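You operate a simulated robot arm through the tools that you are given. There is no shell and no other tool. Be economical: measure what you need, move in short steps, check, and stop when the job is done.

You run a simulated two-armed robot. Do the job below in one go: nothing can be reset, and whatever is moved stays where it is left.

Task
Put one of the brass weights from the long table on the table top in front of the ring board. Take the green bearing and put it on top of the yellow cone. Put the yellow net marked "onions" from the long table on the brown cardboard sheet. Put the cartridge labelled "cold" from the long table on top of the blue tape roll there and the cartridge labelled "chain" on top of the blue cone. Put one of the yellow cards from the long table on the right end of the grading table. Put the yellow brush on the steel shelf under the hatch. Push the yellow drawer shut. Put the small potato net on the top of the cupboard away on the blue rack shelf over the bays. Pick up the empty cartridge with one hand, pass it to the other hand and put it on the top of the scale plate. The order is free. Set down upright: brass weight.

Only the result counts: the job must be done as asked and must still hold three seconds after the hand-in. Knocking over, shifting, dropping, spilling or breaking anything else fails it. Flat cloth is picked up by pressing the open fingertips on it (5 to 10 N) and closing them slowly along it; thin cloth reads only 2 to 8 mm in the jaws.

Robot
Two 7-joint arms with three-finger grippers on one trunk, on a base that drives. Base frame: it is fixed to the floor where the robot stands at the start and does not move with it; the origin is under the middle of the robot, x ahead of it, y to its left, z up; the surface under the hand at the start is at about z = 780. Lengths are in mm, angles in rad, forces in N, time in s.
The left shoulder is at the start at [70, 146, 1162], the right one opposite. With the tool pointing down near the work surface each hand reaches from about 260 to 680 mm from the robot's upright axis, wherever it stands, measured 20 degrees to its own side. Places, roughly: blue cone [500, 250, 750]; blue rack shelf over the bays [-8400, 0, 1000]; brass weight [1000, -250, 750]; cardboard sheet [750, -250, 750]; cartridge [750, 500, 750]; empty cartridge [-3000, -1500, 1000]; green bearing (7x7x3 cm) [500, 0, 800]; right end of the grading table [-3100, 300, 900]; small potato net [-2500, -1250, 1000]; steel shelf under the hatch (31x22 cm) [-1720, 2580, 440]; table top in front of the ring board (17x38 cm) [-1260, 680, 900]; tape roll (8x8x5 cm) [700, 0, 800]; top of the scale plate [-900, 600, 1000]; yellow brush (16x7x9 cm) [-900, 300, 900]; yellow card [1000, 500, 750]; yellow cone [750, 500, 750]; yellow drawer [-2700, -1100, 800]; yellow net [750, 250, 750]. Payload 2.2 kg a hand.
Tool frame (each hand has its own): the origin (TCP) lies between the finger pads and is the grasp point; the fingertips stand 28 mm ahead of it; z points along the fingers, y is the line along which they close. The gripper opens to 102 mm. The gripper's body begins 71 mm behind the TCP.
Orientation is that of the tool frame in the base frame, as [roll, pitch, yaw] about the fixed x, y, z axes, in that order (R = Rz(yaw) Ry(pitch) Rx(roll)). With the fingers straight down and closing along the base's y, the tool's x points along the base's -x, its y along +y and its z along -z.

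Tools
- The arms move only by the tool send_rows. It takes "left_moves", "right_moves" or both (then of equal length, played together; a hand with none holds still); each is a list that holds one entry, the list of rows, each a list of 7 numbers: the shift along the tool's x, y, z in mm, then the turn, a rotation vector about the tool's x, y, z in degrees, then the closure, from 0 (fully open) to 1 (shut). In form: [[[tx, ty, tz, ax, ay, az, jaw], ...]]. A call has 1 to 12 rows; each row shifts and turns the commanded pose from where the row before left it, along the tool's axes as they then stand. Rows are played at 5 a second. More than 50 mm and 0.15 rad between two rows, or a gripper value outside its range, and nothing of the call is played. Where a pose cannot be reached the arm comes as near as it can. A force on the tool above 40 N (or 10 N above the force at the start of the call, whichever is more), or a blocked arm, ends the call early, and 0.2 s more pass. Each finger halts on what it meets, pressing with about 42 N; the grip force reading is that of the motor and also rises with nothing between the fingers. The clock runs only during rows and for 0.2 s after the last one: add rows that do not move to give the fingers time. The reply holds the time, the measured pose of the TCP, the force on the tool along the base axes, the opening and the grip force, in the units named above and with some noise, with the torque about the TCP (base axes, N m) and any sound that the robot's microphone picked up.
- Cameras (640 x 400 px; columns grow to the right, rows downward): "scene" is now at [73.2, 75.8, 1372.4]; the picture's right is [0.96, -0.30, 0.00], its down [-0.22, -0.71, -0.66] and it looks along [0.20, 0.63, -0.75] (base axes); focal length 214 px, centre (320, 200). "left" rides on the left gripper at [72, 38, -86] in its tool frame; the picture's right is [-0.47, 0.88, 0.00], its down [-0.60, -0.32, -0.73] and it looks along [-0.65, -0.34, 0.68] (tool axes); focal length 256 px, centre (320, 200). "right" rides on the right gripper at [69, 44, -86] in its tool frame; the picture's right is [-0.53, 0.85, 0.00], its down [-0.58, -0.36, -0.73] and it looks along [-0.62, -0.39, 0.68] (tool axes); focal length 256 px, centre (320, 200). There is no depth. A picture from a camera that has moved, and an enlarged one, comes with that camera's place and axes in the base frame and with its lens.
- snapshot(camera): a new picture of that camera. It takes no simulated time.
- lift_body(by): slides the trunk up (or, below 0, down) by that many mm; the arms and the scene camera ride with it, the base frame stays. It gives what a move gives, with no picture.
- base_move(legs): drives the robot by 1 to 6 legs, each [ahead, left, turn to the left] in mm, mm and rad, along the robot's own axes; the way and the turn of a leg run together, so that a leg with both is an arc; at most 1500 mm and 3.142 rad a leg. The arms and the cameras ride along, it lands a little off, and it stops where it bumps. It gives what a move gives.
- pan_tilt(pan, tilt): turns the head with the scene camera to pan (to the left, within 1.501 rad either way) and tilt (down, from -0.506 to 1.204), counted from straight ahead of the robot. It gives what a move gives.
- enlarge(camera, box): a new picture of the part [left, top, right, bottom] of that camera's present view, enlarged. It takes no simulated time.
- sign_off(): hands the job in; it is judged then, once.

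Go step by step. Nothing tells you exact positions but the pictures and the camera data: compare them with the known pose of the tool, close in by small moves and look again before you grip or let go. The budget is 525 turns and 298 pictures, counting those below and the enlarged ones. Unless the task says otherwise, let go and move clear before handing in.

The tools are called after "Request:" by a JSON object that holds its "method" and its "body". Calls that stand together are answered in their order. send_rows: Moves the arms, as the interface text tells. Its arguments: {"type":"object","properties":{"left_moves":{"type":"array"},"right_moves":{"type":"array"}},"required":[]} The other tools are called the same way: lift_body (by) slides the trunk up or down; base_move (legs) drives the base; pan_tilt (pan, tilt) turns the head that bears the scene camera; snapshot (camera) takes a picture; enlarge (camera, box) takes an enlarged picture of a part of a camera's view; sign_off () hands the job in.

At the start:

```text
time: 0.0
left_position: [413.9, 395.7, 1253.4]
left_tool_rot: [3.142, 0.001, -3.14]
left_ft_force: [0.5, 0.3, -0.3]
left_torque: [0.03, 0.01, -0.01]
left_opening: 102.0
left_gripper_force: 0.1
right_position: [410.5, -52.5, 1226.1]
right_tool_rot: [-3.141, 0.0, -3.141]
right_ft_force: [0.1, 0.9, -0.1]
right_torque: [0.01, -0.02, -0.01]
right_opening: 102.1
right_gripper_force: 0.0
trunk travel left (down, up): [-700.0, 240.0]
robot x, y, heading: [-0.4, -1.6, -0.004]
head pan, tilt: [1.271, 0.845]
```

scene: 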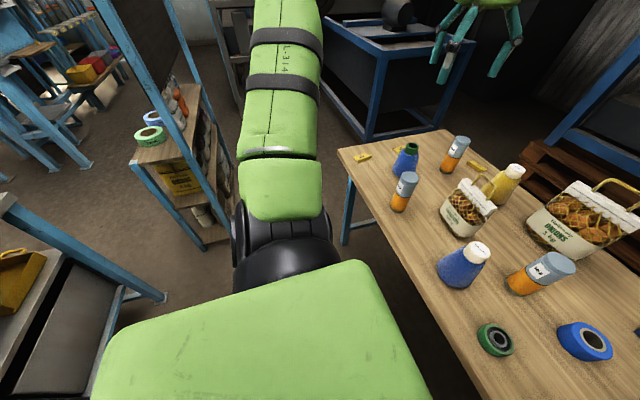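
right: 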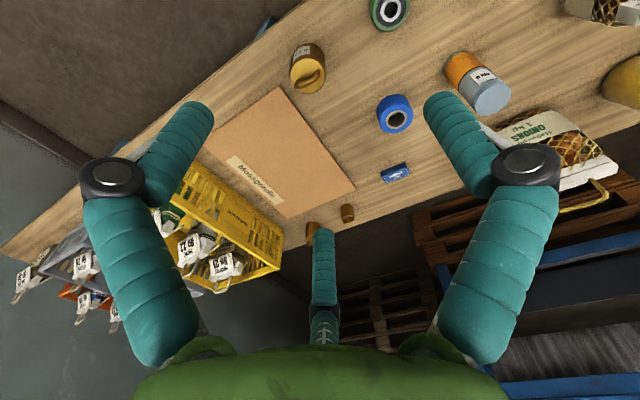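
left: 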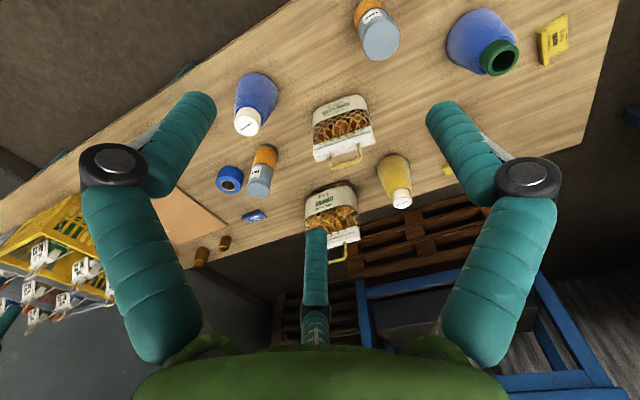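

I see the long table ahead with cones, nets, cartridges, a tape roll and weights. First I look straight ahead with the scene camera to measure things.

Request:
{"method": "pan_tilt", "body": {"pan": 0.0, "tilt": 0.75}}

Request:
{"method": "snapshot", "body": {"camera": "scene"}}

```text
time: 1.4
left_position: [414.0, 395.0, 1254.2]
left_tool_rot: [3.141, 0.0, -3.14]
left_ft_force: [0.5, 0.1, -0.2]
left_torque: [0.0, 0.0, -0.02]
left_opening: 102.0
left_gripper_force: 0.0
right_position: [409.5, -52.9, 1226.8]
right_tool_rot: [3.141, -0.001, -3.142]
right_ft_force: [-0.3, 0.0, 0.7]
right_torque: [-0.01, 0.0, -0.01]
right_opening: 101.9
right_gripper_force: 0.1
trunk travel left (down, up): [-700.0, 240.0]
robot x, y, heading: [1.1, -0.5, 0.0]
head pan, tilt: [0.0, 0.75]
```

```text
294 pictures are left
camera scene: at [132.9, 1.0, 1380.1], right [0.0, -1.0, 0.0], down [-0.68, 0.0, -0.73], along [0.73, 0.0, -0.68], focal length 214 px, centre (320, 200)
```

scene: 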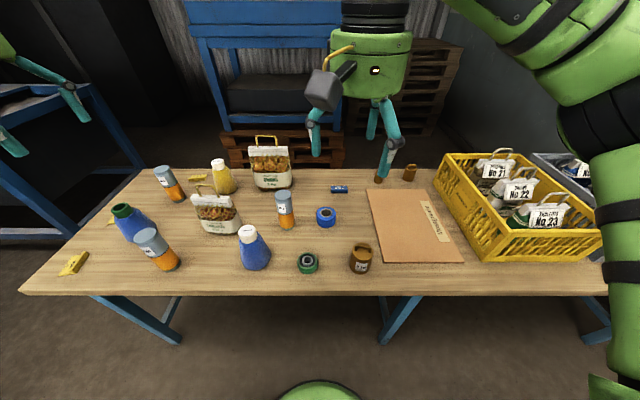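

The whole table is visible. I enlarge the left and middle parts to read labels.

Request:
{"method": "enlarge", "body": {"camera": "scene", "box": [50, 130, 210, 290]}}

Request:
{"method": "enlarge", "body": {"camera": "scene", "box": [180, 130, 340, 280]}}

Request:
{"method": "enlarge", "body": {"camera": "scene", "box": [310, 140, 470, 290]}}

```text
2.50 times, centred on (130, 210) of scene
camera zoom: at [132.9, 1.0, 1380.1], right [0.0, -1.0, 0.0], down [-0.68, 0.0, -0.73], along [0.73, 0.0, -0.68], focal length 536 px, centre (795, 175)
```

zoom: 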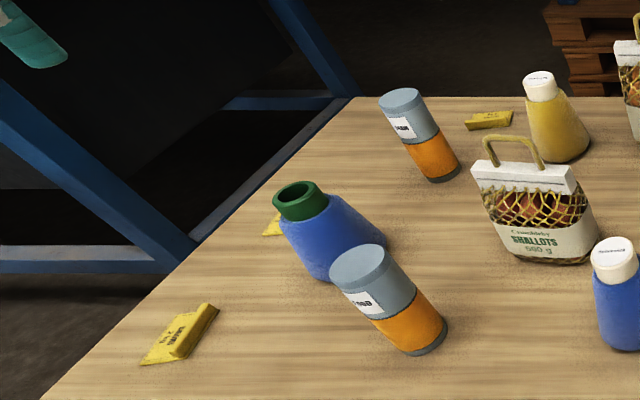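

```text
2.67 times, centred on (260, 205) of scene
camera zoom: at [132.9, 1.0, 1380.1], right [0.0, -1.0, 0.0], down [-0.68, 0.0, -0.73], along [0.73, 0.0, -0.68], focal length 572 px, centre (480, 187)
```

zoom: 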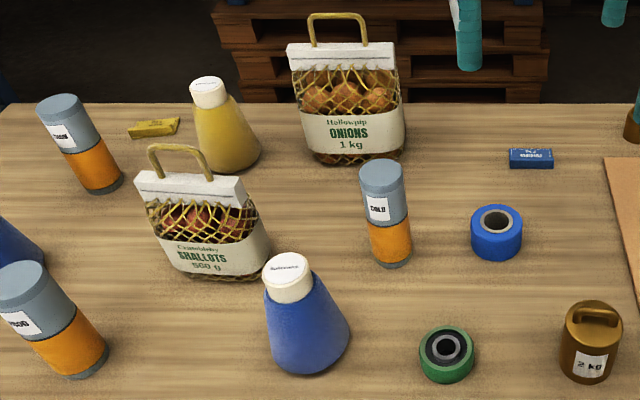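

```text
2.67 times, centred on (390, 215) of scene
camera zoom: at [132.9, 1.0, 1380.1], right [0.0, -1.0, 0.0], down [-0.68, 0.0, -0.73], along [0.73, 0.0, -0.68], focal length 572 px, centre (133, 160)
```

zoom: 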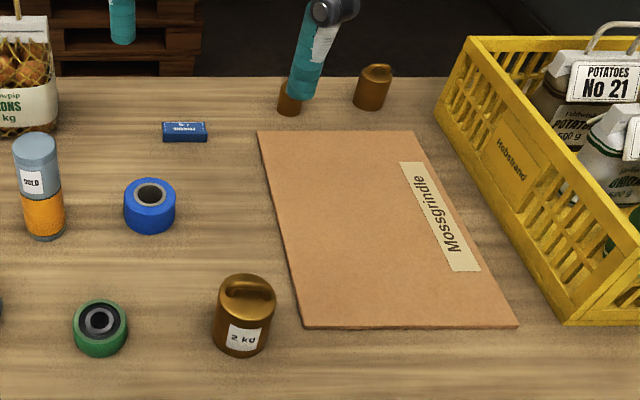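

Request:
{"method": "enlarge", "body": {"camera": "scene", "box": [130, 220, 190, 275]}}

Request:
{"method": "enlarge", "body": {"camera": "scene", "box": [145, 155, 205, 210]}}

```text
7.27 times, centred on (160, 248) of scene
camera zoom: at [132.9, 1.0, 1380.1], right [0.0, -1.0, 0.0], down [-0.68, 0.0, -0.73], along [0.73, 0.0, -0.68], focal length 1560 px, centre (1484, -146)
```

zoom: 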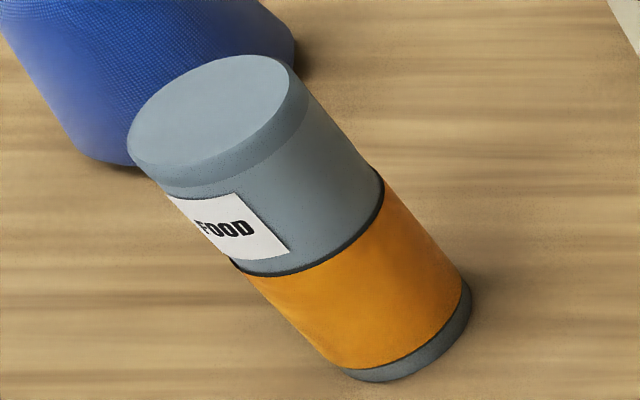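

```text
7.27 times, centred on (175, 182) of scene
camera zoom: at [132.9, 1.0, 1380.1], right [0.0, -1.0, 0.0], down [-0.68, 0.0, -0.73], along [0.73, 0.0, -0.68], focal length 1560 px, centre (1374, 327)
```

zoom: 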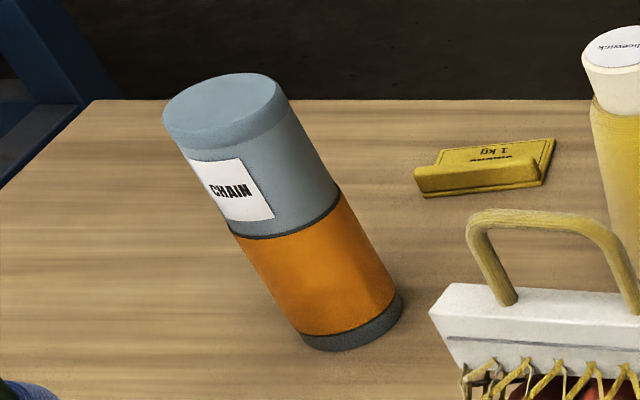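

Cold is the middle cartridge, chain the far left one. I tilt down to see how the base stands to the table, and look left and right for the surroundings.

Request:
{"method": "pan_tilt", "body": {"pan": 0.0, "tilt": 1.2}}

Request:
{"method": "snapshot", "body": {"camera": "scene"}}

Request:
{"method": "pan_tilt", "body": {"pan": 1.5, "tilt": 0.3}}

Request:
{"method": "snapshot", "body": {"camera": "scene"}}

Request:
{"method": "pan_tilt", "body": {"pan": -1.5, "tilt": 0.3}}

Request:
{"method": "snapshot", "body": {"camera": "scene"}}

```text
time: 2.4
left_position: [413.8, 395.9, 1253.9]
left_tool_rot: [-3.141, 0.0, 3.141]
left_ft_force: [-0.5, 0.1, -0.5]
left_torque: [-0.04, 0.02, -0.01]
left_opening: 102.1
left_gripper_force: 0.1
right_position: [410.2, -52.1, 1225.9]
right_tool_rot: [-3.141, -0.001, 3.141]
right_ft_force: [-0.4, -0.4, 0.4]
right_torque: [0.02, 0.0, 0.0]
right_opening: 102.1
right_gripper_force: 0.0
trunk travel left (down, up): [-700.0, 240.0]
robot x, y, heading: [2.2, -1.9, 0.001]
head pan, tilt: [0.0, 1.201]
```

```text
288 pictures are left
camera scene: at [106.0, 0.9, 1348.4], right [0.0, -1.0, 0.0], down [-0.93, 0.0, -0.36], along [0.36, 0.0, -0.93], focal length 214 px, centre (320, 200)
```

scene: 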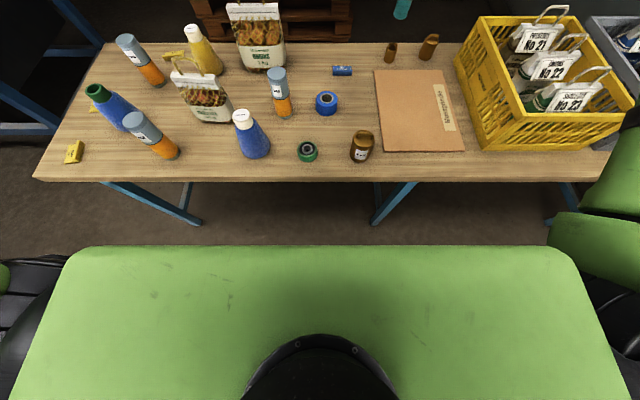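

```text
time: 4.0
left_position: [413.3, 395.3, 1254.5]
left_tool_rot: [-3.141, 0.001, -3.141]
left_ft_force: [0.6, 0.5, -0.3]
left_torque: [0.02, -0.03, 0.0]
left_opening: 101.6
left_gripper_force: 0.1
right_position: [409.9, -53.7, 1226.2]
right_tool_rot: [-3.141, -0.001, -3.141]
right_ft_force: [-0.5, -0.5, 0.3]
right_torque: [0.02, 0.0, -0.01]
right_opening: 102.2
right_gripper_force: 0.0
trunk travel left (down, up): [-700.0, 240.0]
robot x, y, heading: [-0.4, -2.3, -0.001]
head pan, tilt: [1.499, 0.3]
```

```text
287 pictures are left
camera scene: at [56.8, 94.0, 1420.4], right [1.0, -0.07, 0.0], down [-0.02, -0.3, -0.96], along [0.07, 0.95, -0.3], focal length 214 px, centre (320, 200)
```

scene: 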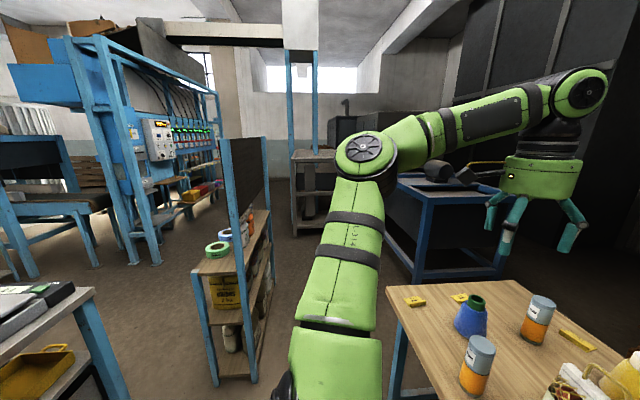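

```text
time: 6.5
left_position: [413.6, 395.6, 1253.7]
left_tool_rot: [-3.141, 0.0, -3.14]
left_ft_force: [0.7, 0.2, -0.6]
left_torque: [-0.03, -0.01, -0.01]
left_opening: 102.2
left_gripper_force: 0.0
right_position: [409.6, -52.6, 1225.9]
right_tool_rot: [-3.141, 0.0, 3.141]
right_ft_force: [0.6, -0.2, -0.7]
right_torque: [-0.03, 0.04, 0.02]
right_opening: 101.9
right_gripper_force: 0.2
trunk travel left (down, up): [-700.0, 240.0]
robot x, y, heading: [0.8, 0.4, 0.004]
head pan, tilt: [-1.499, 0.3]
```

```text
286 pictures are left
camera scene: at [56.7, -92.2, 1420.5], right [-1.0, -0.07, 0.0], down [-0.02, 0.29, -0.96], along [0.07, -0.95, -0.3], focal length 214 px, centre (320, 200)
```

scene: 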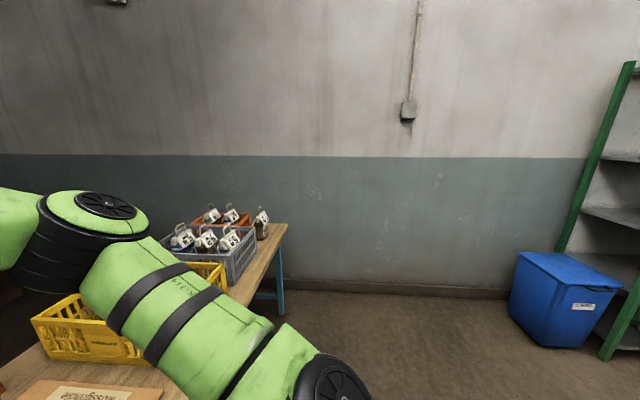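

The table is free where the left hand can touch down. I lower the left hand with shut jaws onto an empty spot near (440, 330) to learn the table height.

Request:
{"method": "send_rows", "body": {"left_moves": [[[-26, -33, 30, 0, 0, 0, 1], [0, -33, 38, 0, 0, 0, 1], [0, 0, 50, 0, 0, 0, 1], [0, 0, 50, 0, 0, 0, 1], [0, 0, 50, 0, 0, 0, 1], [0, 0, 50, 0, 0, 0, 1], [0, 0, 50, 0, 0, 0, 1], [0, 0, 40, 0, 0, 0, 1], [0, 0, 0, 0, 0, 0, 1]]]}}

Request:
{"method": "snapshot", "body": {"camera": "left"}}

```text
refused: row 1 steps farther than a row can; nothing moved
```

```text
285 pictures are left
camera left: at [342.6, 434.0, 1340.1], right [0.46, 0.89, 0.0], down [0.6, -0.32, 0.73], along [0.65, -0.34, -0.68], focal length 256 px, centre (320, 200)
```

left: 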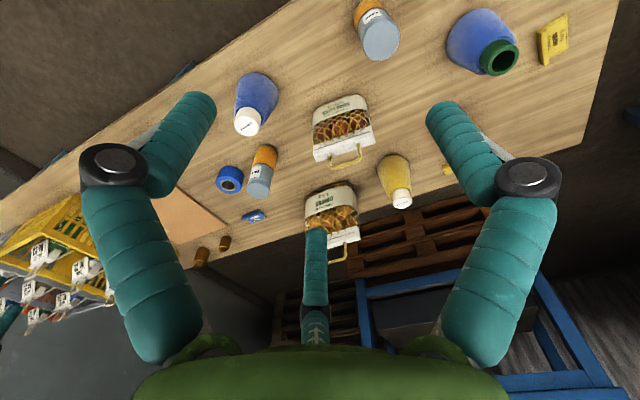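

Row was too long; I retry with smaller steps.

Request:
{"method": "send_rows", "body": {"left_moves": [[[-26, -30, 25, 0, 0, 0, 1], [0, -36, 30, 0, 0, 0, 1], [0, 0, 50, 0, 0, 0, 1], [0, 0, 50, 0, 0, 0, 1], [0, 0, 50, 0, 0, 0, 1], [0, 0, 50, 0, 0, 0, 1], [0, 0, 50, 0, 0, 0, 1], [0, 0, 50, 0, 0, 0, 1], [0, 0, 0, 0, 0, 0, 1]]]}}

Request:
{"method": "snapshot", "body": {"camera": "left"}}

```text
time: 8.6
left_position: [438.9, 329.2, 899.4]
left_tool_rot: [-3.14, 0.0, -3.141]
left_ft_force: [-0.2, 0.1, -0.7]
left_torque: [-0.03, -0.02, -0.02]
left_opening: 2.2
left_gripper_force: 31.4
right_position: [409.2, -51.1, 1227.4]
right_tool_rot: [-3.141, 0.0, 3.141]
right_ft_force: [0.6, -0.4, 0.3]
right_torque: [-0.01, 0.0, 0.0]
right_opening: 102.2
right_gripper_force: 0.1
trunk travel left (down, up): [-700.0, 240.0]
robot x, y, heading: [-0.4, 2.1, -0.005]
head pan, tilt: [-1.499, 0.3]
```

```text
284 pictures are left
camera left: at [368.1, 367.9, 985.1], right [0.46, 0.89, 0.0], down [0.6, -0.32, 0.73], along [0.65, -0.34, -0.68], focal length 256 px, centre (320, 200)
```

left: 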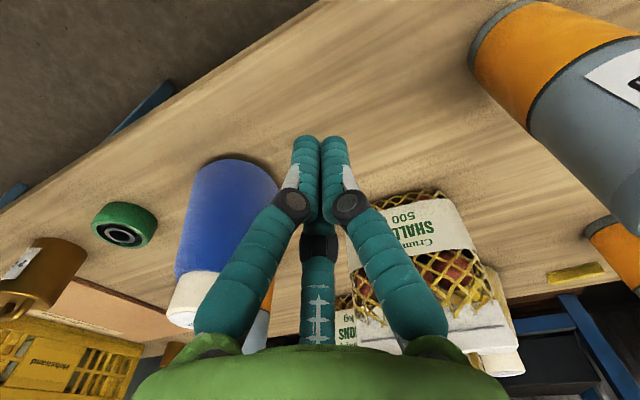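

Clear path; I go down gently.

Request:
{"method": "send_rows", "body": {"left_moves": [[[0, 0, 30, 0, 0, 0, 1], [0, 0, 20, 0, 0, 0, 1], [0, 0, 15, 0, 0, 0, 1], [0, 0, 8, 0, 0, 0, 1], [0, 0, 8, 0, 0, 0, 1], [0, 0, 8, 0, 0, 0, 1], [0, 0, 8, 0, 0, 0, 1], [0, 0, 8, 0, 0, 0, 1], [0, 0, 8, 0, 0, 0, 1], [0, 0, 8, 0, 0, 0, 1], [0, 0, 8, 0, 0, 0, 1]]]}}

```text
time: 10.3
left_position: [440.3, 329.6, 804.8]
left_tool_rot: [3.134, 0.007, -3.14]
left_ft_force: [-17.0, 1.6, 35.2]
left_torque: [-0.23, 0.84, -0.27]
left_opening: 2.2
left_gripper_force: 31.1
right_position: [405.2, -53.5, 1228.2]
right_tool_rot: [3.14, 0.003, 3.14]
right_ft_force: [0.8, -0.8, 0.3]
right_torque: [0.01, 0.03, -0.04]
right_opening: 102.1
right_gripper_force: 0.0
trunk travel left (down, up): [-700.0, 240.0]
robot x, y, heading: [-1.8, -0.1, 0.002]
head pan, tilt: [-1.499, 0.3]
stopped in row 8 (left hand): the force on the tool passed its limit at 47 N (the readings are from after the stop); the commanded pose is now the measured one
```

Table top is at about z = 777. I lift the hand, then edge the base forward.

Request:
{"method": "send_rows", "body": {"left_moves": [[[0, 0, -45, 0, 0, 0, 1], [0, 0, -50, 0, 0, 0, 1], [0, 0, -50, 0, 0, 0, 1], [0, 0, -50, 0, 0, 0, 0.5], [0, 0, -50, 0, 0, 0, 0], [0, 0, -50, 0, 0, 0, 0], [0, 0, -50, 0, 0, 0, 0]]]}}

Request:
{"method": "base_move", "body": {"legs": [[100, 0, 0]]}}

Request:
{"method": "pan_tilt", "body": {"pan": 0, "tilt": 1.0}}

Request:
{"method": "snapshot", "body": {"camera": "scene"}}

```text
time: 11.9
left_position: [440.2, 330.8, 1147.2]
left_tool_rot: [3.136, 0.008, 3.141]
left_ft_force: [0.1, 0.2, 0.1]
left_torque: [0.02, -0.01, 0.0]
left_opening: 101.9
left_gripper_force: 0.0
right_position: [409.3, -53.1, 1226.7]
right_tool_rot: [3.14, 0.0, 3.141]
right_ft_force: [0.4, 0.1, -0.4]
right_torque: [0.0, 0.0, 0.02]
right_opening: 101.9
right_gripper_force: 0.0
trunk travel left (down, up): [-700.0, 240.0]
robot x, y, heading: [5.6, 2.2, -0.003]
head pan, tilt: [-1.499, 0.3]
```

```text
time: 13.1
left_position: [537.7, 330.3, 1146.5]
left_tool_rot: [3.138, 0.013, 3.14]
left_ft_force: [0.1, 0.6, -0.2]
left_torque: [0.02, -0.01, 0.0]
left_opening: 102.1
left_gripper_force: 0.1
right_position: [506.1, -50.8, 1227.2]
right_tool_rot: [3.142, 0.003, 3.141]
right_ft_force: [0.1, 0.3, -0.1]
right_torque: [0.0, -0.01, 0.0]
right_opening: 101.9
right_gripper_force: 0.1
trunk travel left (down, up): [-700.0, 240.0]
robot x, y, heading: [99.4, 2.6, -0.0]
head pan, tilt: [-1.499, 0.3]
```

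```text
time: 14.7
left_position: [539.5, 331.4, 1145.5]
left_tool_rot: [3.138, 0.01, -3.14]
left_ft_force: [-0.3, -0.1, -0.2]
left_torque: [-0.01, -0.02, -0.01]
left_opening: 102.0
left_gripper_force: 0.1
right_position: [507.8, -51.1, 1226.6]
right_tool_rot: [3.141, -0.001, 3.14]
right_ft_force: [0.0, -0.5, -0.8]
right_torque: [-0.02, -0.01, -0.01]
right_opening: 102.0
right_gripper_force: 0.0
trunk travel left (down, up): [-700.0, 240.0]
robot x, y, heading: [99.8, -0.9, 0.004]
head pan, tilt: [0.0, 1.0]
```

```text
283 pictures are left
camera scene: at [217.9, 1.0, 1361.0], right [0.0, -1.0, 0.0], down [-0.84, 0.0, -0.54], along [0.54, 0.0, -0.84], focal length 214 px, centre (320, 200)
```

scene: 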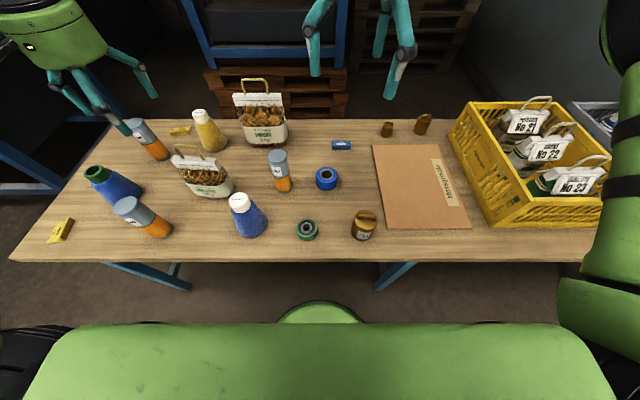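

The drive was clean. I bring the left hand over the "cold" cartridge near (653, 121) and look before descending.

Request:
{"method": "send_rows", "body": {"left_moves": [[[-20, -40, 10, 0, 0, 0, 0], [-20, -40, 10, 0, 0, 0, 0], [-20, -40, 10, 0, 0, 0, 0], [-20, -40, 10, 0, 0, 0, 0], [-20, -40, 10, 0, 0, 0, 0], [-13, -10, 45, 0, 0, 0, 0], [0, 0, 45, 0, 0, 0, 0], [0, 0, 20, 0, 0, 0, 0], [0, 0, 0, 0, 0, 0, 0]]]}}

Request:
{"method": "snapshot", "body": {"camera": "left"}}

Request:
{"method": "snapshot", "body": {"camera": "scene"}}

```text
time: 16.7
left_position: [614.8, 166.2, 985.3]
left_tool_rot: [3.138, 0.009, -3.14]
left_ft_force: [-0.8, -0.3, 0.0]
left_torque: [-0.01, 0.02, -0.02]
left_opening: 101.8
left_gripper_force: 0.0
left hand out of reach, approached as far as the arm can: row 5, 6, 7, 8
right_position: [508.5, -52.6, 1226.2]
right_tool_rot: [3.14, 0.001, 3.141]
right_ft_force: [-0.7, -0.3, 0.8]
right_torque: [0.01, 0.03, -0.02]
right_opening: 101.9
right_gripper_force: 0.0
trunk travel left (down, up): [-700.0, 240.0]
robot x, y, heading: [96.6, -2.2, -0.001]
head pan, tilt: [0.0, 1.0]
```

```text
282 pictures are left
camera left: at [542.2, 203.7, 1070.4], right [0.46, 0.89, 0.01], down [0.6, -0.32, 0.74], along [0.65, -0.34, -0.68], focal length 256 px, centre (320, 200)
```

left: 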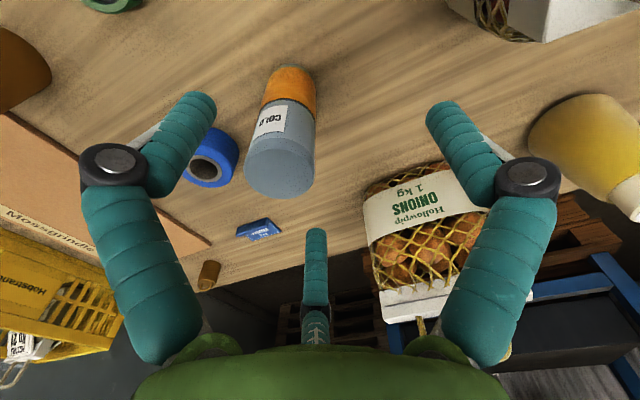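

```text
281 pictures are left
camera scene: at [218.1, 1.0, 1361.0], right [0.0, -1.0, 0.0], down [-0.84, 0.0, -0.54], along [0.54, 0.0, -0.84], focal length 214 px, centre (320, 200)
```

scene: 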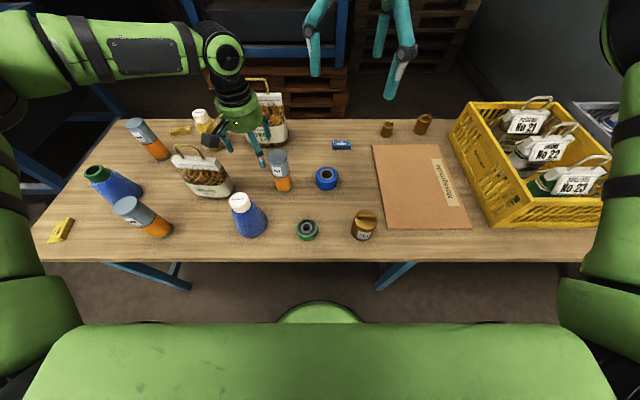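

Reach stalled at that height. I raise the trunk so the arm works lower relative to the shoulder and try again.

Request:
{"method": "send_rows", "body": {"left_moves": [[[-20, -20, 0, 0, 0, 0, 0], [-18, -25, 0, 0, 0, 0, 0], [0, 0, 0, 0, 0, 0, 0]]]}}

```text
time: 17.5
left_position: [613.7, 160.4, 996.7]
left_tool_rot: [-3.141, 0.011, 3.142]
left_ft_force: [-1.0, 0.8, 0.2]
left_torque: [0.0, -0.01, -0.01]
left_opening: 102.3
left_gripper_force: 0.0
left hand out of reach, approached as far as the arm can: row 1, 2
right_position: [508.6, -51.9, 1226.1]
right_tool_rot: [-3.142, -0.002, 3.141]
right_ft_force: [-1.0, -0.2, 0.1]
right_torque: [0.02, -0.01, -0.01]
right_opening: 101.8
right_gripper_force: 0.0
trunk travel left (down, up): [-700.0, 240.0]
robot x, y, heading: [97.7, -1.5, -0.001]
head pan, tilt: [0.0, 1.0]
```

Request:
{"method": "lift_body", "body": {"by": 150}}

Request:
{"method": "send_rows", "body": {"left_moves": [[[0, 0, 45, 0, 0, 0, 0], [0, 0, 45, 0, 0, 0, 0], [0, 0, 45, 0, 0, 0, 0], [-20, -20, 0, 0, 0, 0, 0], [-20, -20, 10, 0, 0, 0, 0], [0, 0, 0, 0, 0, 0, 0]]]}}

```text
time: 19.2
left_position: [613.4, 160.8, 1145.8]
left_tool_rot: [3.139, 0.012, -3.141]
left_ft_force: [1.3, 0.7, -0.4]
left_torque: [0.0, -0.01, -0.03]
left_opening: 101.9
left_gripper_force: 0.1
right_position: [509.1, -52.5, 1377.4]
right_tool_rot: [-3.141, -0.002, -3.141]
right_ft_force: [-0.7, 0.7, 1.2]
right_torque: [0.01, 0.02, -0.02]
right_opening: 102.0
right_gripper_force: 0.0
trunk travel left (down, up): [-850.0, 90.0]
robot x, y, heading: [98.8, 1.5, 0.0]
head pan, tilt: [0.0, 1.0]
```

```text
time: 20.6
left_position: [589.6, 186.4, 1051.1]
left_tool_rot: [3.139, 0.012, -3.141]
left_ft_force: [-0.1, -0.9, 0.1]
left_torque: [0.02, 0.0, 0.01]
left_opening: 101.7
left_gripper_force: 0.1
left hand out of reach, approached as far as the arm can: row 1, 2, 3, 4, 5
right_position: [508.5, -52.6, 1376.1]
right_tool_rot: [3.14, 0.0, 3.141]
right_ft_force: [-0.8, 1.2, 1.1]
right_torque: [0.0, 0.01, -0.02]
right_opening: 101.8
right_gripper_force: 0.1
trunk travel left (down, up): [-850.0, 90.0]
robot x, y, heading: [98.3, 0.6, -0.002]
head pan, tilt: [0.0, 1.0]
```

Raising did not help, so the limit is more likely a wrist joint. I lower the trunk back and try turning the hand about its axis while reaching.

Request:
{"method": "lift_body", "body": {"by": -150}}

Request:
{"method": "send_rows", "body": {"left_moves": [[[0, 0, -40, 0, 0, 8, 0], [0, 0, -40, 0, 0, 8, 0], [0, 0, 0, 0, 0, 8, 0], [-10, 0, 0, 0, 0, 8, 0], [-20, 0, 0, 0, 0, 0, 0], [-20, 0, 0, 0, 0, 0, 0], [-20, -20, 0, 0, 0, 0, 0], [0, 0, 0, 0, 0, 0, 0]]]}}

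Request:
{"method": "snapshot", "body": {"camera": "scene"}}

```text
time: 22.4
left_position: [591.1, 185.1, 901.7]
left_tool_rot: [3.139, 0.012, 3.14]
left_ft_force: [0.4, 0.6, -0.8]
left_torque: [-0.03, -0.02, -0.02]
left_opening: 102.2
left_gripper_force: 0.0
right_position: [507.3, -52.5, 1226.6]
right_tool_rot: [3.141, 0.0, 3.141]
right_ft_force: [0.5, -0.1, 0.1]
right_torque: [-0.02, 0.0, 0.02]
right_opening: 101.9
right_gripper_force: 0.1
trunk travel left (down, up): [-700.0, 240.0]
robot x, y, heading: [99.8, -1.8, -0.0]
head pan, tilt: [0.0, 1.0]
```

```text
time: 24.2
left_position: [611.8, 160.0, 987.3]
left_tool_rot: [3.134, 0.01, 2.584]
left_ft_force: [0.6, 1.0, 0.1]
left_torque: [-0.02, -0.01, -0.02]
left_opening: 101.8
left_gripper_force: 0.1
left hand out of reach, approached as far as the arm can: row 6, 7
right_position: [508.8, -52.4, 1226.5]
right_tool_rot: [3.14, 0.001, 3.141]
right_ft_force: [0.5, 0.1, 0.2]
right_torque: [0.0, 0.0, 0.05]
right_opening: 102.3
right_gripper_force: 0.0
trunk travel left (down, up): [-700.0, 240.0]
robot x, y, heading: [97.5, 0.8, -0.004]
head pan, tilt: [0.0, 1.0]
```

```text
280 pictures are left
camera scene: at [218.6, 1.2, 1360.9], right [0.0, -1.0, 0.0], down [-0.84, 0.0, -0.54], along [0.54, 0.0, -0.84], focal length 214 px, centre (320, 200)
```

scene: 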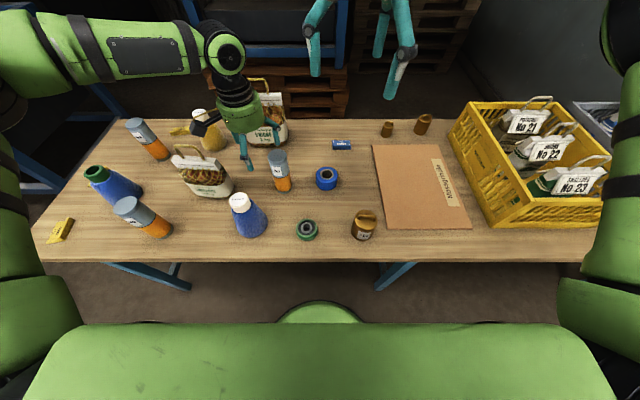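

The elbow limits reach to about 540 mm here, and the table legs stand clear of the base, so I drive 100 mm further ahead with the hand drawn back.

Request:
{"method": "send_rows", "body": {"left_moves": [[[30, 20, -20, 0, 0, -8, 0], [30, 20, -20, 0, 0, -8, 0], [30, 0, -10, 0, 0, -8, 0], [0, 0, 0, 0, 0, -8, 0]]]}}

Request:
{"method": "base_move", "body": {"legs": [[100, 40, 0]]}}

Request:
{"method": "snapshot", "body": {"camera": "scene"}}

```text
time: 25.2
left_position: [547.9, 231.3, 1036.2]
left_tool_rot: [3.14, 0.011, -3.139]
left_ft_force: [0.7, 0.6, -0.5]
left_torque: [0.04, -0.03, -0.02]
left_opening: 102.0
left_gripper_force: 0.0
right_position: [508.3, -52.0, 1226.2]
right_tool_rot: [3.142, -0.001, 3.14]
right_ft_force: [-0.3, -0.7, -0.7]
right_torque: [0.02, 0.0, 0.0]
right_opening: 102.2
right_gripper_force: 0.0
trunk travel left (down, up): [-700.0, 240.0]
robot x, y, heading: [101.2, -3.7, -0.006]
head pan, tilt: [0.0, 1.0]
```

```text
time: 26.4
left_position: [645.2, 270.3, 1038.0]
left_tool_rot: [3.141, 0.013, 3.141]
left_ft_force: [-0.1, -0.6, 0.2]
left_torque: [0.01, 0.02, -0.01]
left_opening: 102.2
left_gripper_force: 0.0
right_position: [605.9, -12.6, 1227.5]
right_tool_rot: [3.139, 0.002, -3.141]
right_ft_force: [-0.1, 0.3, 0.1]
right_torque: [0.02, -0.01, 0.04]
right_opening: 102.2
right_gripper_force: 0.2
trunk travel left (down, up): [-700.0, 240.0]
robot x, y, heading: [195.4, 39.4, 0.0]
head pan, tilt: [0.0, 1.0]
```

```text
279 pictures are left
camera scene: at [315.5, 40.0, 1361.2], right [0.0, -1.0, 0.0], down [-0.84, 0.0, -0.54], along [0.54, 0.0, -0.84], focal length 214 px, centre (320, 200)
```

scene: 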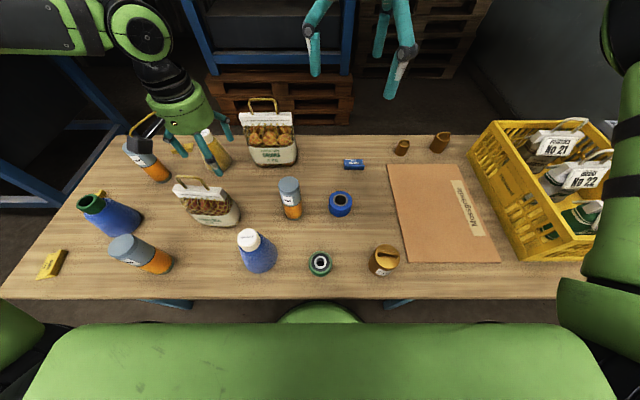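

Cold sits at about (649, 120). I bring the left hand above it.

Request:
{"method": "send_rows", "body": {"left_moves": [[[0, -45, 0, 0, 0, 0, 0], [0, -45, 0, 0, 0, 0, 0], [-4, -40, 20, 0, 0, 0, 0], [0, -20, 45, 0, 0, 0, 0], [0, 0, 10, 0, 0, 0, 0], [0, 0, 0, 0, 0, 0, 0]]]}}

Request:
{"method": "snapshot", "body": {"camera": "left"}}

Request:
{"method": "snapshot", "body": {"camera": "scene"}}

```text
time: 27.8
left_position: [634.9, 153.7, 968.5]
left_tool_rot: [-3.14, 0.012, 3.14]
left_ft_force: [0.5, 0.0, 0.3]
left_torque: [-0.01, 0.01, 0.0]
left_opening: 101.9
left_gripper_force: 0.0
left hand out of reach, approached as far as the arm can: row 3, 4
right_position: [607.8, -12.2, 1226.8]
right_tool_rot: [-3.14, 0.0, -3.141]
right_ft_force: [-1.0, 0.9, 0.8]
right_torque: [0.01, 0.0, -0.01]
right_opening: 101.8
right_gripper_force: 0.1
trunk travel left (down, up): [-700.0, 240.0]
robot x, y, heading: [200.1, 38.2, -0.0]
head pan, tilt: [0.0, 1.0]
```

```text
278 pictures are left
camera left: at [563.8, 192.4, 1053.9], right [0.46, 0.89, 0.01], down [0.59, -0.32, 0.74], along [0.66, -0.34, -0.67], focal length 256 px, centre (320, 200)
```

left: 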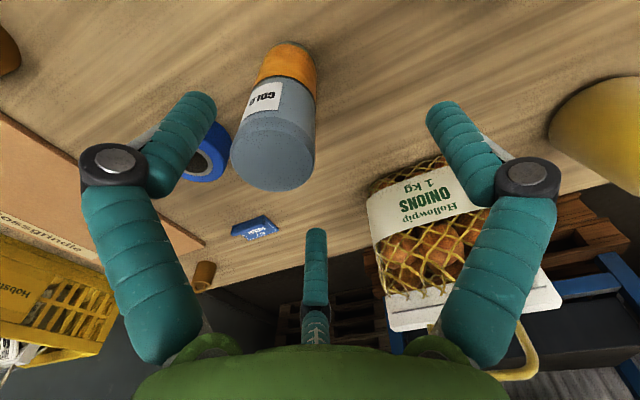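

```text
277 pictures are left
camera scene: at [317.9, 41.0, 1360.9], right [0.0, -1.0, 0.0], down [-0.84, 0.0, -0.54], along [0.54, 0.0, -0.84], focal length 214 px, centre (320, 200)
```

scene: 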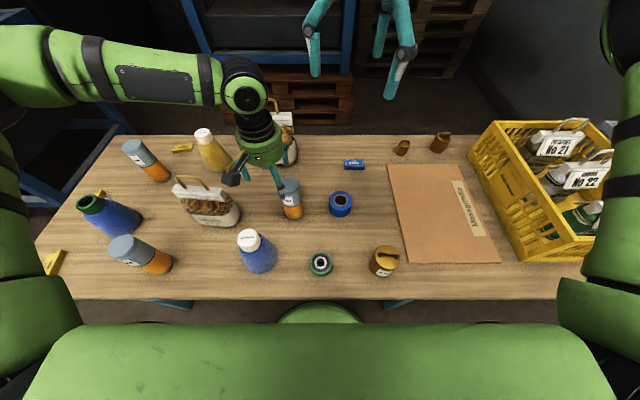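

The left arm cannot reach inward of about 15–20° left of its heading. I turn the base right so both cold and the tape lie in the left hand's zone.

Request:
{"method": "send_rows", "body": {"left_moves": [[[0, 10, -40, 0, 0, 0, 0], [0, 10, -40, 0, 0, 0, 0]]]}}

Request:
{"method": "base_move", "body": {"legs": [[0, 0, -0.45]]}}

Request:
{"method": "pan_tilt", "body": {"pan": 0.4, "tilt": 1.0}}

Request:
{"method": "snapshot", "body": {"camera": "scene"}}

```text
time: 28.4
left_position: [634.4, 171.3, 1048.9]
left_tool_rot: [3.14, 0.013, 3.141]
left_ft_force: [-1.2, 0.0, -0.7]
left_torque: [0.0, -0.01, -0.03]
left_opening: 101.9
left_gripper_force: 0.1
right_position: [605.2, -12.7, 1227.3]
right_tool_rot: [3.141, 0.002, 3.141]
right_ft_force: [0.3, 0.2, 0.2]
right_torque: [-0.01, -0.05, -0.01]
right_opening: 102.1
right_gripper_force: 0.1
trunk travel left (down, up): [-700.0, 240.0]
robot x, y, heading: [202.5, 35.3, 0.001]
head pan, tilt: [0.0, 1.0]
```

```text
time: 30.1
left_position: [647.6, -32.9, 1047.7]
left_tool_rot: [3.139, 0.013, 2.689]
left_ft_force: [-0.2, 0.0, -0.1]
left_torque: [-0.02, 0.01, 0.03]
left_opening: 102.2
left_gripper_force: 0.0
right_position: [544.5, -186.5, 1227.0]
right_tool_rot: [3.142, 0.002, 2.693]
right_ft_force: [-0.5, 0.5, 0.2]
right_torque: [0.02, 0.02, 0.01]
right_opening: 102.1
right_gripper_force: 0.0
trunk travel left (down, up): [-700.0, 240.0]
robot x, y, heading: [199.7, 40.9, -0.455]
head pan, tilt: [0.0, 1.0]
```

```text
time: 30.9
left_position: [649.1, -32.5, 1048.4]
left_tool_rot: [3.14, 0.014, 2.689]
left_ft_force: [-0.7, -0.1, -0.6]
left_torque: [-0.01, -0.03, 0.0]
left_opening: 102.1
left_gripper_force: 0.1
right_position: [543.8, -185.6, 1227.0]
right_tool_rot: [3.14, 0.003, 2.691]
right_ft_force: [0.0, 0.4, 0.2]
right_torque: [0.02, 0.01, 0.0]
right_opening: 102.1
right_gripper_force: 0.0
trunk travel left (down, up): [-700.0, 240.0]
robot x, y, heading: [199.8, 41.4, -0.456]
head pan, tilt: [0.4, 1.0]
```

```text
276 pictures are left
camera scene: at [312.1, 15.3, 1361.0], right [-0.05, -1.0, 0.0], down [-0.84, 0.04, -0.54], along [0.54, -0.03, -0.84], focal length 214 px, centre (320, 200)
```

scene: 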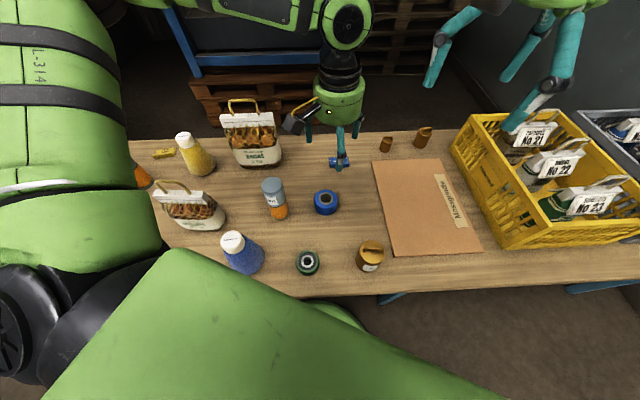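

I move over cold now.

Request:
{"method": "send_rows", "body": {"left_moves": [[[17, 34.5, 0, 0, 0, 0, 0], [17, 34.5, 0, 0, 0, 0, 0], [17, 34.5, 0, 0, 0, 0, 0], [16, 34, 0, 0, 0, 0, 0], [0, 0, 44, 0, 0, 0, 0], [0, 0, 44, 0, 0, 0, 0], [0, 0, 0, 0, 0, 0, 0]]]}}

Request:
{"method": "snapshot", "body": {"camera": "left"}}

Request:
{"method": "snapshot", "body": {"camera": "scene"}}

```text
time: 32.5
left_position: [649.1, 119.9, 960.3]
left_tool_rot: [3.14, 0.013, 2.691]
left_ft_force: [0.0, -0.1, -0.5]
left_torque: [0.06, -0.01, 0.04]
left_opening: 101.9
left_gripper_force: 0.1
right_position: [542.1, -184.6, 1227.4]
right_tool_rot: [-3.141, 0.0, 2.692]
right_ft_force: [0.0, 0.2, 0.2]
right_torque: [-0.03, 0.01, 0.01]
right_opening: 101.9
right_gripper_force: 0.1
trunk travel left (down, up): [-700.0, 240.0]
robot x, y, heading: [197.9, 38.2, -0.451]
head pan, tilt: [0.4, 1.0]
```

```text
275 pictures are left
camera left: at [600.3, 186.3, 1045.0], right [0.8, 0.59, 0.01], down [0.4, -0.55, 0.74], along [0.44, -0.59, -0.67], focal length 256 px, centre (320, 200)
```

left: 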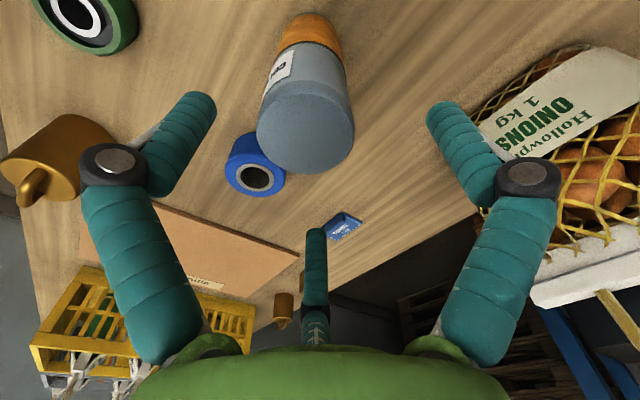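

```text
274 pictures are left
camera scene: at [311.1, 16.4, 1361.1], right [-0.05, -1.0, 0.0], down [-0.84, 0.04, -0.54], along [0.54, -0.03, -0.84], focal length 214 px, centre (320, 200)
```

scene: 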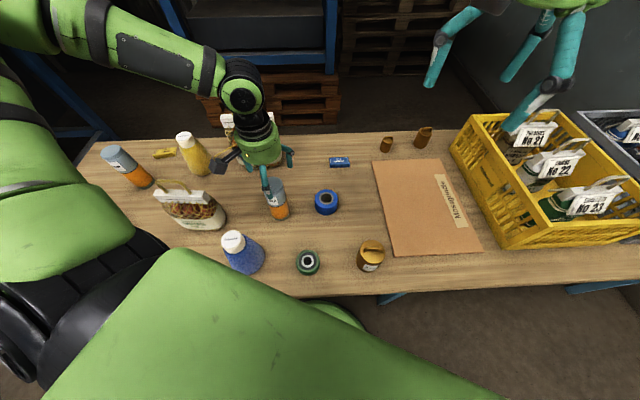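

The cartridge is nearly centred (about 5 mm off along the closing line). I adjust, descend and grip.

Request:
{"method": "send_rows", "body": {"left_moves": [[[1.5, -6, 0, 0, 0, 0, 0], [0, 0, 40, 0, 0, 0, 0], [0, 0, 35, 0, 0, 0, 0], [0, 0, 0, 0, 0, 0, 0], [0, 0, 0, 0, 0, 0, 0.3], [0, 0, 0, 0, 0, 0, 0.6], [0, 0, 0, 0, 0, 0, 0.8], [0, 0, 0, 0, 0, 0, 0.8]]]}}

```text
time: 34.3
left_position: [646.1, 115.0, 885.2]
left_tool_rot: [3.139, 0.013, 2.689]
left_ft_force: [-1.1, 0.7, 2.0]
left_torque: [0.11, 0.0, 0.02]
left_opening: 54.9
left_gripper_force: 42.3
right_position: [542.4, -186.8, 1226.7]
right_tool_rot: [3.141, 0.003, 2.691]
right_ft_force: [-0.1, 0.1, 0.1]
right_torque: [0.01, 0.06, -0.01]
right_opening: 101.8
right_gripper_force: 0.1
trunk travel left (down, up): [-700.0, 240.0]
robot x, y, heading: [198.2, 39.5, -0.453]
head pan, tilt: [0.4, 1.0]
```

Gripped at 55 mm. I lift it and take a closer look at the tape roll.

Request:
{"method": "send_rows", "body": {"left_moves": [[[0, 0, -40, 0, 0, 0, 0.8], [0, 0, -40, 0, 0, 0, 0.8], [0, 0, -10, 0, 0, 0, 0.8], [0, 0, 0, 0, 0, 0, 0.8]]]}}

Request:
{"method": "enlarge", "body": {"camera": "scene", "box": [256, 160, 384, 240]}}

Request:
{"method": "snapshot", "body": {"camera": "left"}}

```text
time: 35.3
left_position: [645.3, 115.9, 974.9]
left_tool_rot: [-3.141, 0.012, 2.689]
left_ft_force: [0.7, -0.3, -2.7]
left_torque: [-0.03, -0.04, 0.0]
left_opening: 54.7
left_gripper_force: 41.8
right_position: [544.2, -185.4, 1225.6]
right_tool_rot: [-3.141, 0.002, 2.692]
right_ft_force: [-0.7, -0.2, -0.4]
right_torque: [0.03, -0.01, 0.01]
right_opening: 101.8
right_gripper_force: 0.1
trunk travel left (down, up): [-700.0, 240.0]
robot x, y, heading: [195.7, 40.4, -0.453]
head pan, tilt: [0.4, 1.0]
```

```text
5.00 times, centred on (320, 200) of scene
camera zoom: at [312.6, 15.6, 1360.9], right [-0.05, -1.0, 0.0], down [-0.84, 0.04, -0.54], along [0.54, -0.03, -0.84], focal length 1072 px, centre (320, 200)
```

zoom: 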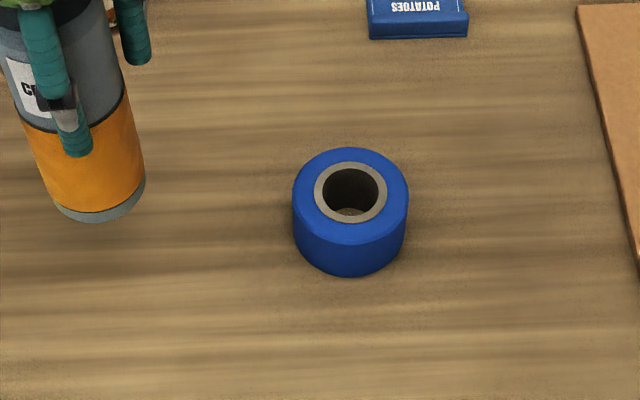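

```text
272 pictures are left
camera left: at [597.4, 181.8, 1060.1], right [0.8, 0.59, 0.01], down [0.4, -0.55, 0.74], along [0.44, -0.59, -0.68], focal length 256 px, centre (320, 200)
```

left: 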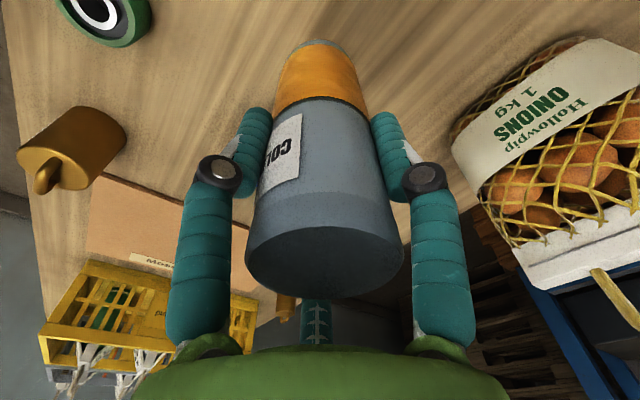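

Request:
{"method": "send_rows", "body": {"left_moves": [[[-18.2, -29.2, 0, 0, 0, 0, 0.8], [-18.2, -29.2, 0, 0, 0, 0, 0.8], [-18.2, -29.2, 0, 0, 0, 0, 0.8], [-18.2, -29.2, 0, 0, 0, 0, 0.8], [0, 0, 20, 0, 0, 0, 0.8], [0, 0, 10, 0, 0, 0, 0.8], [0, 0, 0, 0, 0, 0, 0.8]]]}}

Request:
{"method": "enlarge", "body": {"camera": "scene", "box": [256, 140, 384, 220]}}

Request:
{"method": "snapshot", "body": {"camera": "left"}}

```text
time: 36.9
left_position: [660.7, -21.9, 944.4]
left_tool_rot: [3.14, 0.01, 2.692]
left_ft_force: [-0.6, -0.6, -2.9]
left_torque: [-0.02, -0.01, -0.02]
left_opening: 54.5
left_gripper_force: 42.1
right_position: [544.7, -186.3, 1225.9]
right_tool_rot: [3.14, 0.001, 2.691]
right_ft_force: [0.1, 0.3, 0.3]
right_torque: [0.01, -0.02, -0.01]
right_opening: 101.9
right_gripper_force: 0.0
trunk travel left (down, up): [-700.0, 240.0]
robot x, y, heading: [198.2, 41.2, -0.451]
head pan, tilt: [0.4, 1.0]
```

```text
5.00 times, centred on (320, 180) of scene
camera zoom: at [312.8, 15.0, 1360.9], right [-0.05, -1.0, 0.0], down [-0.84, 0.04, -0.54], along [0.54, -0.03, -0.84], focal length 1072 px, centre (320, 300)
```

zoom: 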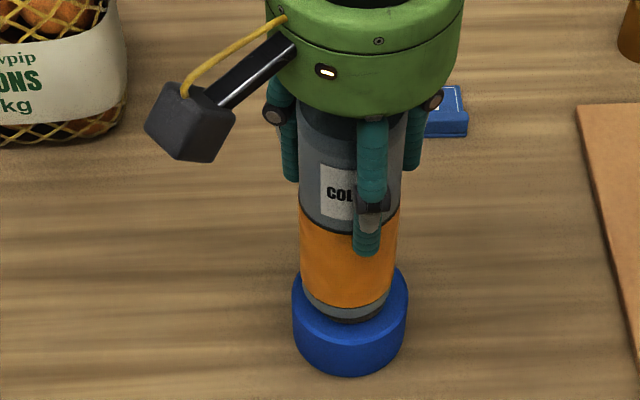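

```text
270 pictures are left
camera left: at [611.9, 43.9, 1029.8], right [0.8, 0.59, 0.01], down [0.4, -0.55, 0.74], along [0.44, -0.59, -0.68], focal length 256 px, centre (320, 200)
```

left: 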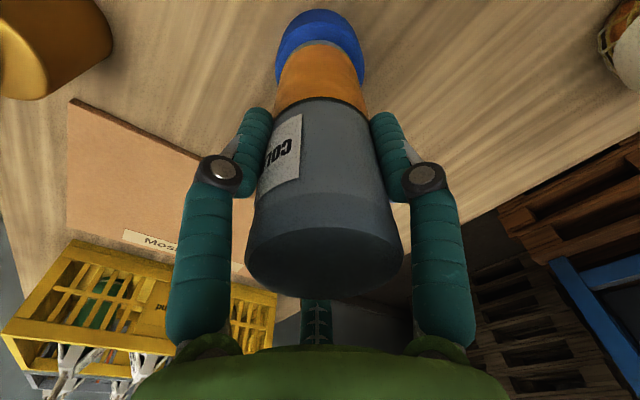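

Well centred. I lower in small steps until contact.

Request:
{"method": "send_rows", "body": {"left_moves": [[[0, 0, 5, 0, 0, 0, 0.8], [0, 0, 4, 0, 0, 0, 0.8], [0, 0, 3, 0, 0, 0, 0.8], [0, 0, 0, 0, 0, 0, 0.8]]]}}

```text
time: 37.9
left_position: [661.1, -22.4, 932.1]
left_tool_rot: [3.14, 0.012, 2.692]
left_ft_force: [-0.7, 0.2, -3.7]
left_torque: [-0.04, 0.0, 0.0]
left_opening: 54.4
left_gripper_force: 42.2
right_position: [542.8, -186.7, 1225.6]
right_tool_rot: [3.141, 0.002, 2.691]
right_ft_force: [0.5, -0.5, -0.4]
right_torque: [0.0, 0.0, 0.0]
right_opening: 102.1
right_gripper_force: 0.1
trunk travel left (down, up): [-700.0, 240.0]
robot x, y, heading: [194.7, 39.8, -0.453]
head pan, tilt: [0.4, 1.0]
```

Request:
{"method": "send_rows", "body": {"left_moves": [[[0, 0, 2, 0, 0, 0, 0.8], [0, 0, 2, 0, 0, 0, 0.8], [0, 0, 2, 0, 0, 0, 0.8], [0, 0, 0, 0, 0, 0, 0.8]]]}}

Request:
{"method": "enlarge", "body": {"camera": "scene", "box": [288, 170, 368, 220]}}

```text
time: 38.9
left_position: [661.0, -23.4, 929.1]
left_tool_rot: [3.141, 0.015, 2.693]
left_ft_force: [0.2, 1.4, 12.9]
left_torque: [0.16, -0.14, -0.01]
left_opening: 50.8
left_gripper_force: 42.1
right_position: [541.5, -184.3, 1226.3]
right_tool_rot: [-3.14, 0.002, 2.691]
right_ft_force: [0.3, 0.1, 1.0]
right_torque: [-0.01, -0.02, 0.0]
right_opening: 102.0
right_gripper_force: 0.0
trunk travel left (down, up): [-700.0, 240.0]
robot x, y, heading: [199.0, 39.7, -0.448]
head pan, tilt: [0.4, 1.0]
```

```text
8.00 times, centred on (328, 195) of scene
camera zoom: at [310.5, 15.8, 1361.3], right [-0.05, -1.0, 0.0], down [-0.84, 0.04, -0.54], along [0.54, -0.03, -0.84], focal length 1716 px, centre (256, 240)
```

zoom: 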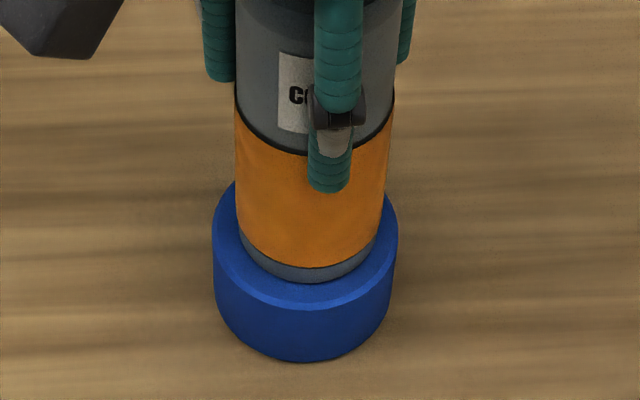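

Contact made (about 13 N). I open slowly and retreat straight up.

Request:
{"method": "send_rows", "body": {"left_moves": [[[0, 0, -1, 0, 0, 0, 0.45], [0, 0, 0, 0, 0, 0, 0.3], [0, 0, 0, 0, 0, 0, 0.1], [0, 0, -30, 0, 0, 0, 0.1], [0, 0, -45, 0, 0, 0, 0.1], [0, 0, -45, 0, 0, 0, 0], [0, 0, 0, 0, 0, 0, 0]]]}}

Request:
{"method": "enlarge", "body": {"camera": "scene", "box": [256, 140, 384, 220]}}

```text
time: 40.5
left_position: [660.1, -22.9, 1048.5]
left_tool_rot: [3.14, 0.01, 2.691]
left_ft_force: [0.4, 0.8, -0.1]
left_torque: [0.02, 0.02, 0.01]
left_opening: 102.0
left_gripper_force: 0.1
right_position: [544.2, -186.4, 1227.1]
right_tool_rot: [-3.141, 0.002, 2.691]
right_ft_force: [-0.5, -0.7, -0.6]
right_torque: [0.01, 0.0, 0.04]
right_opening: 101.9
right_gripper_force: 0.0
trunk travel left (down, up): [-700.0, 240.0]
robot x, y, heading: [200.5, 39.4, -0.448]
head pan, tilt: [0.4, 1.0]
```

```text
5.00 times, centred on (320, 180) of scene
camera zoom: at [312.7, 15.4, 1360.9], right [-0.05, -1.0, 0.0], down [-0.84, 0.04, -0.54], along [0.54, -0.03, -0.84], focal length 1072 px, centre (320, 300)
```

zoom: 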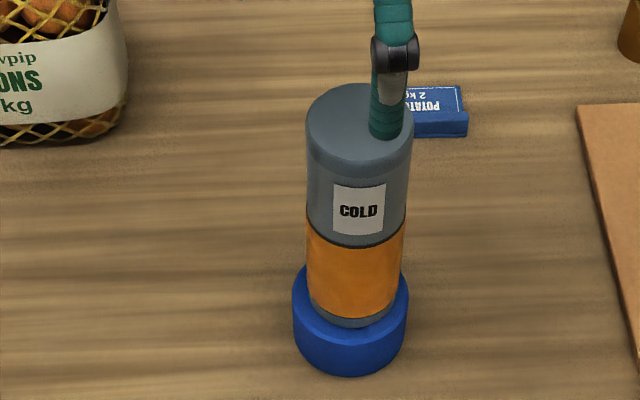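

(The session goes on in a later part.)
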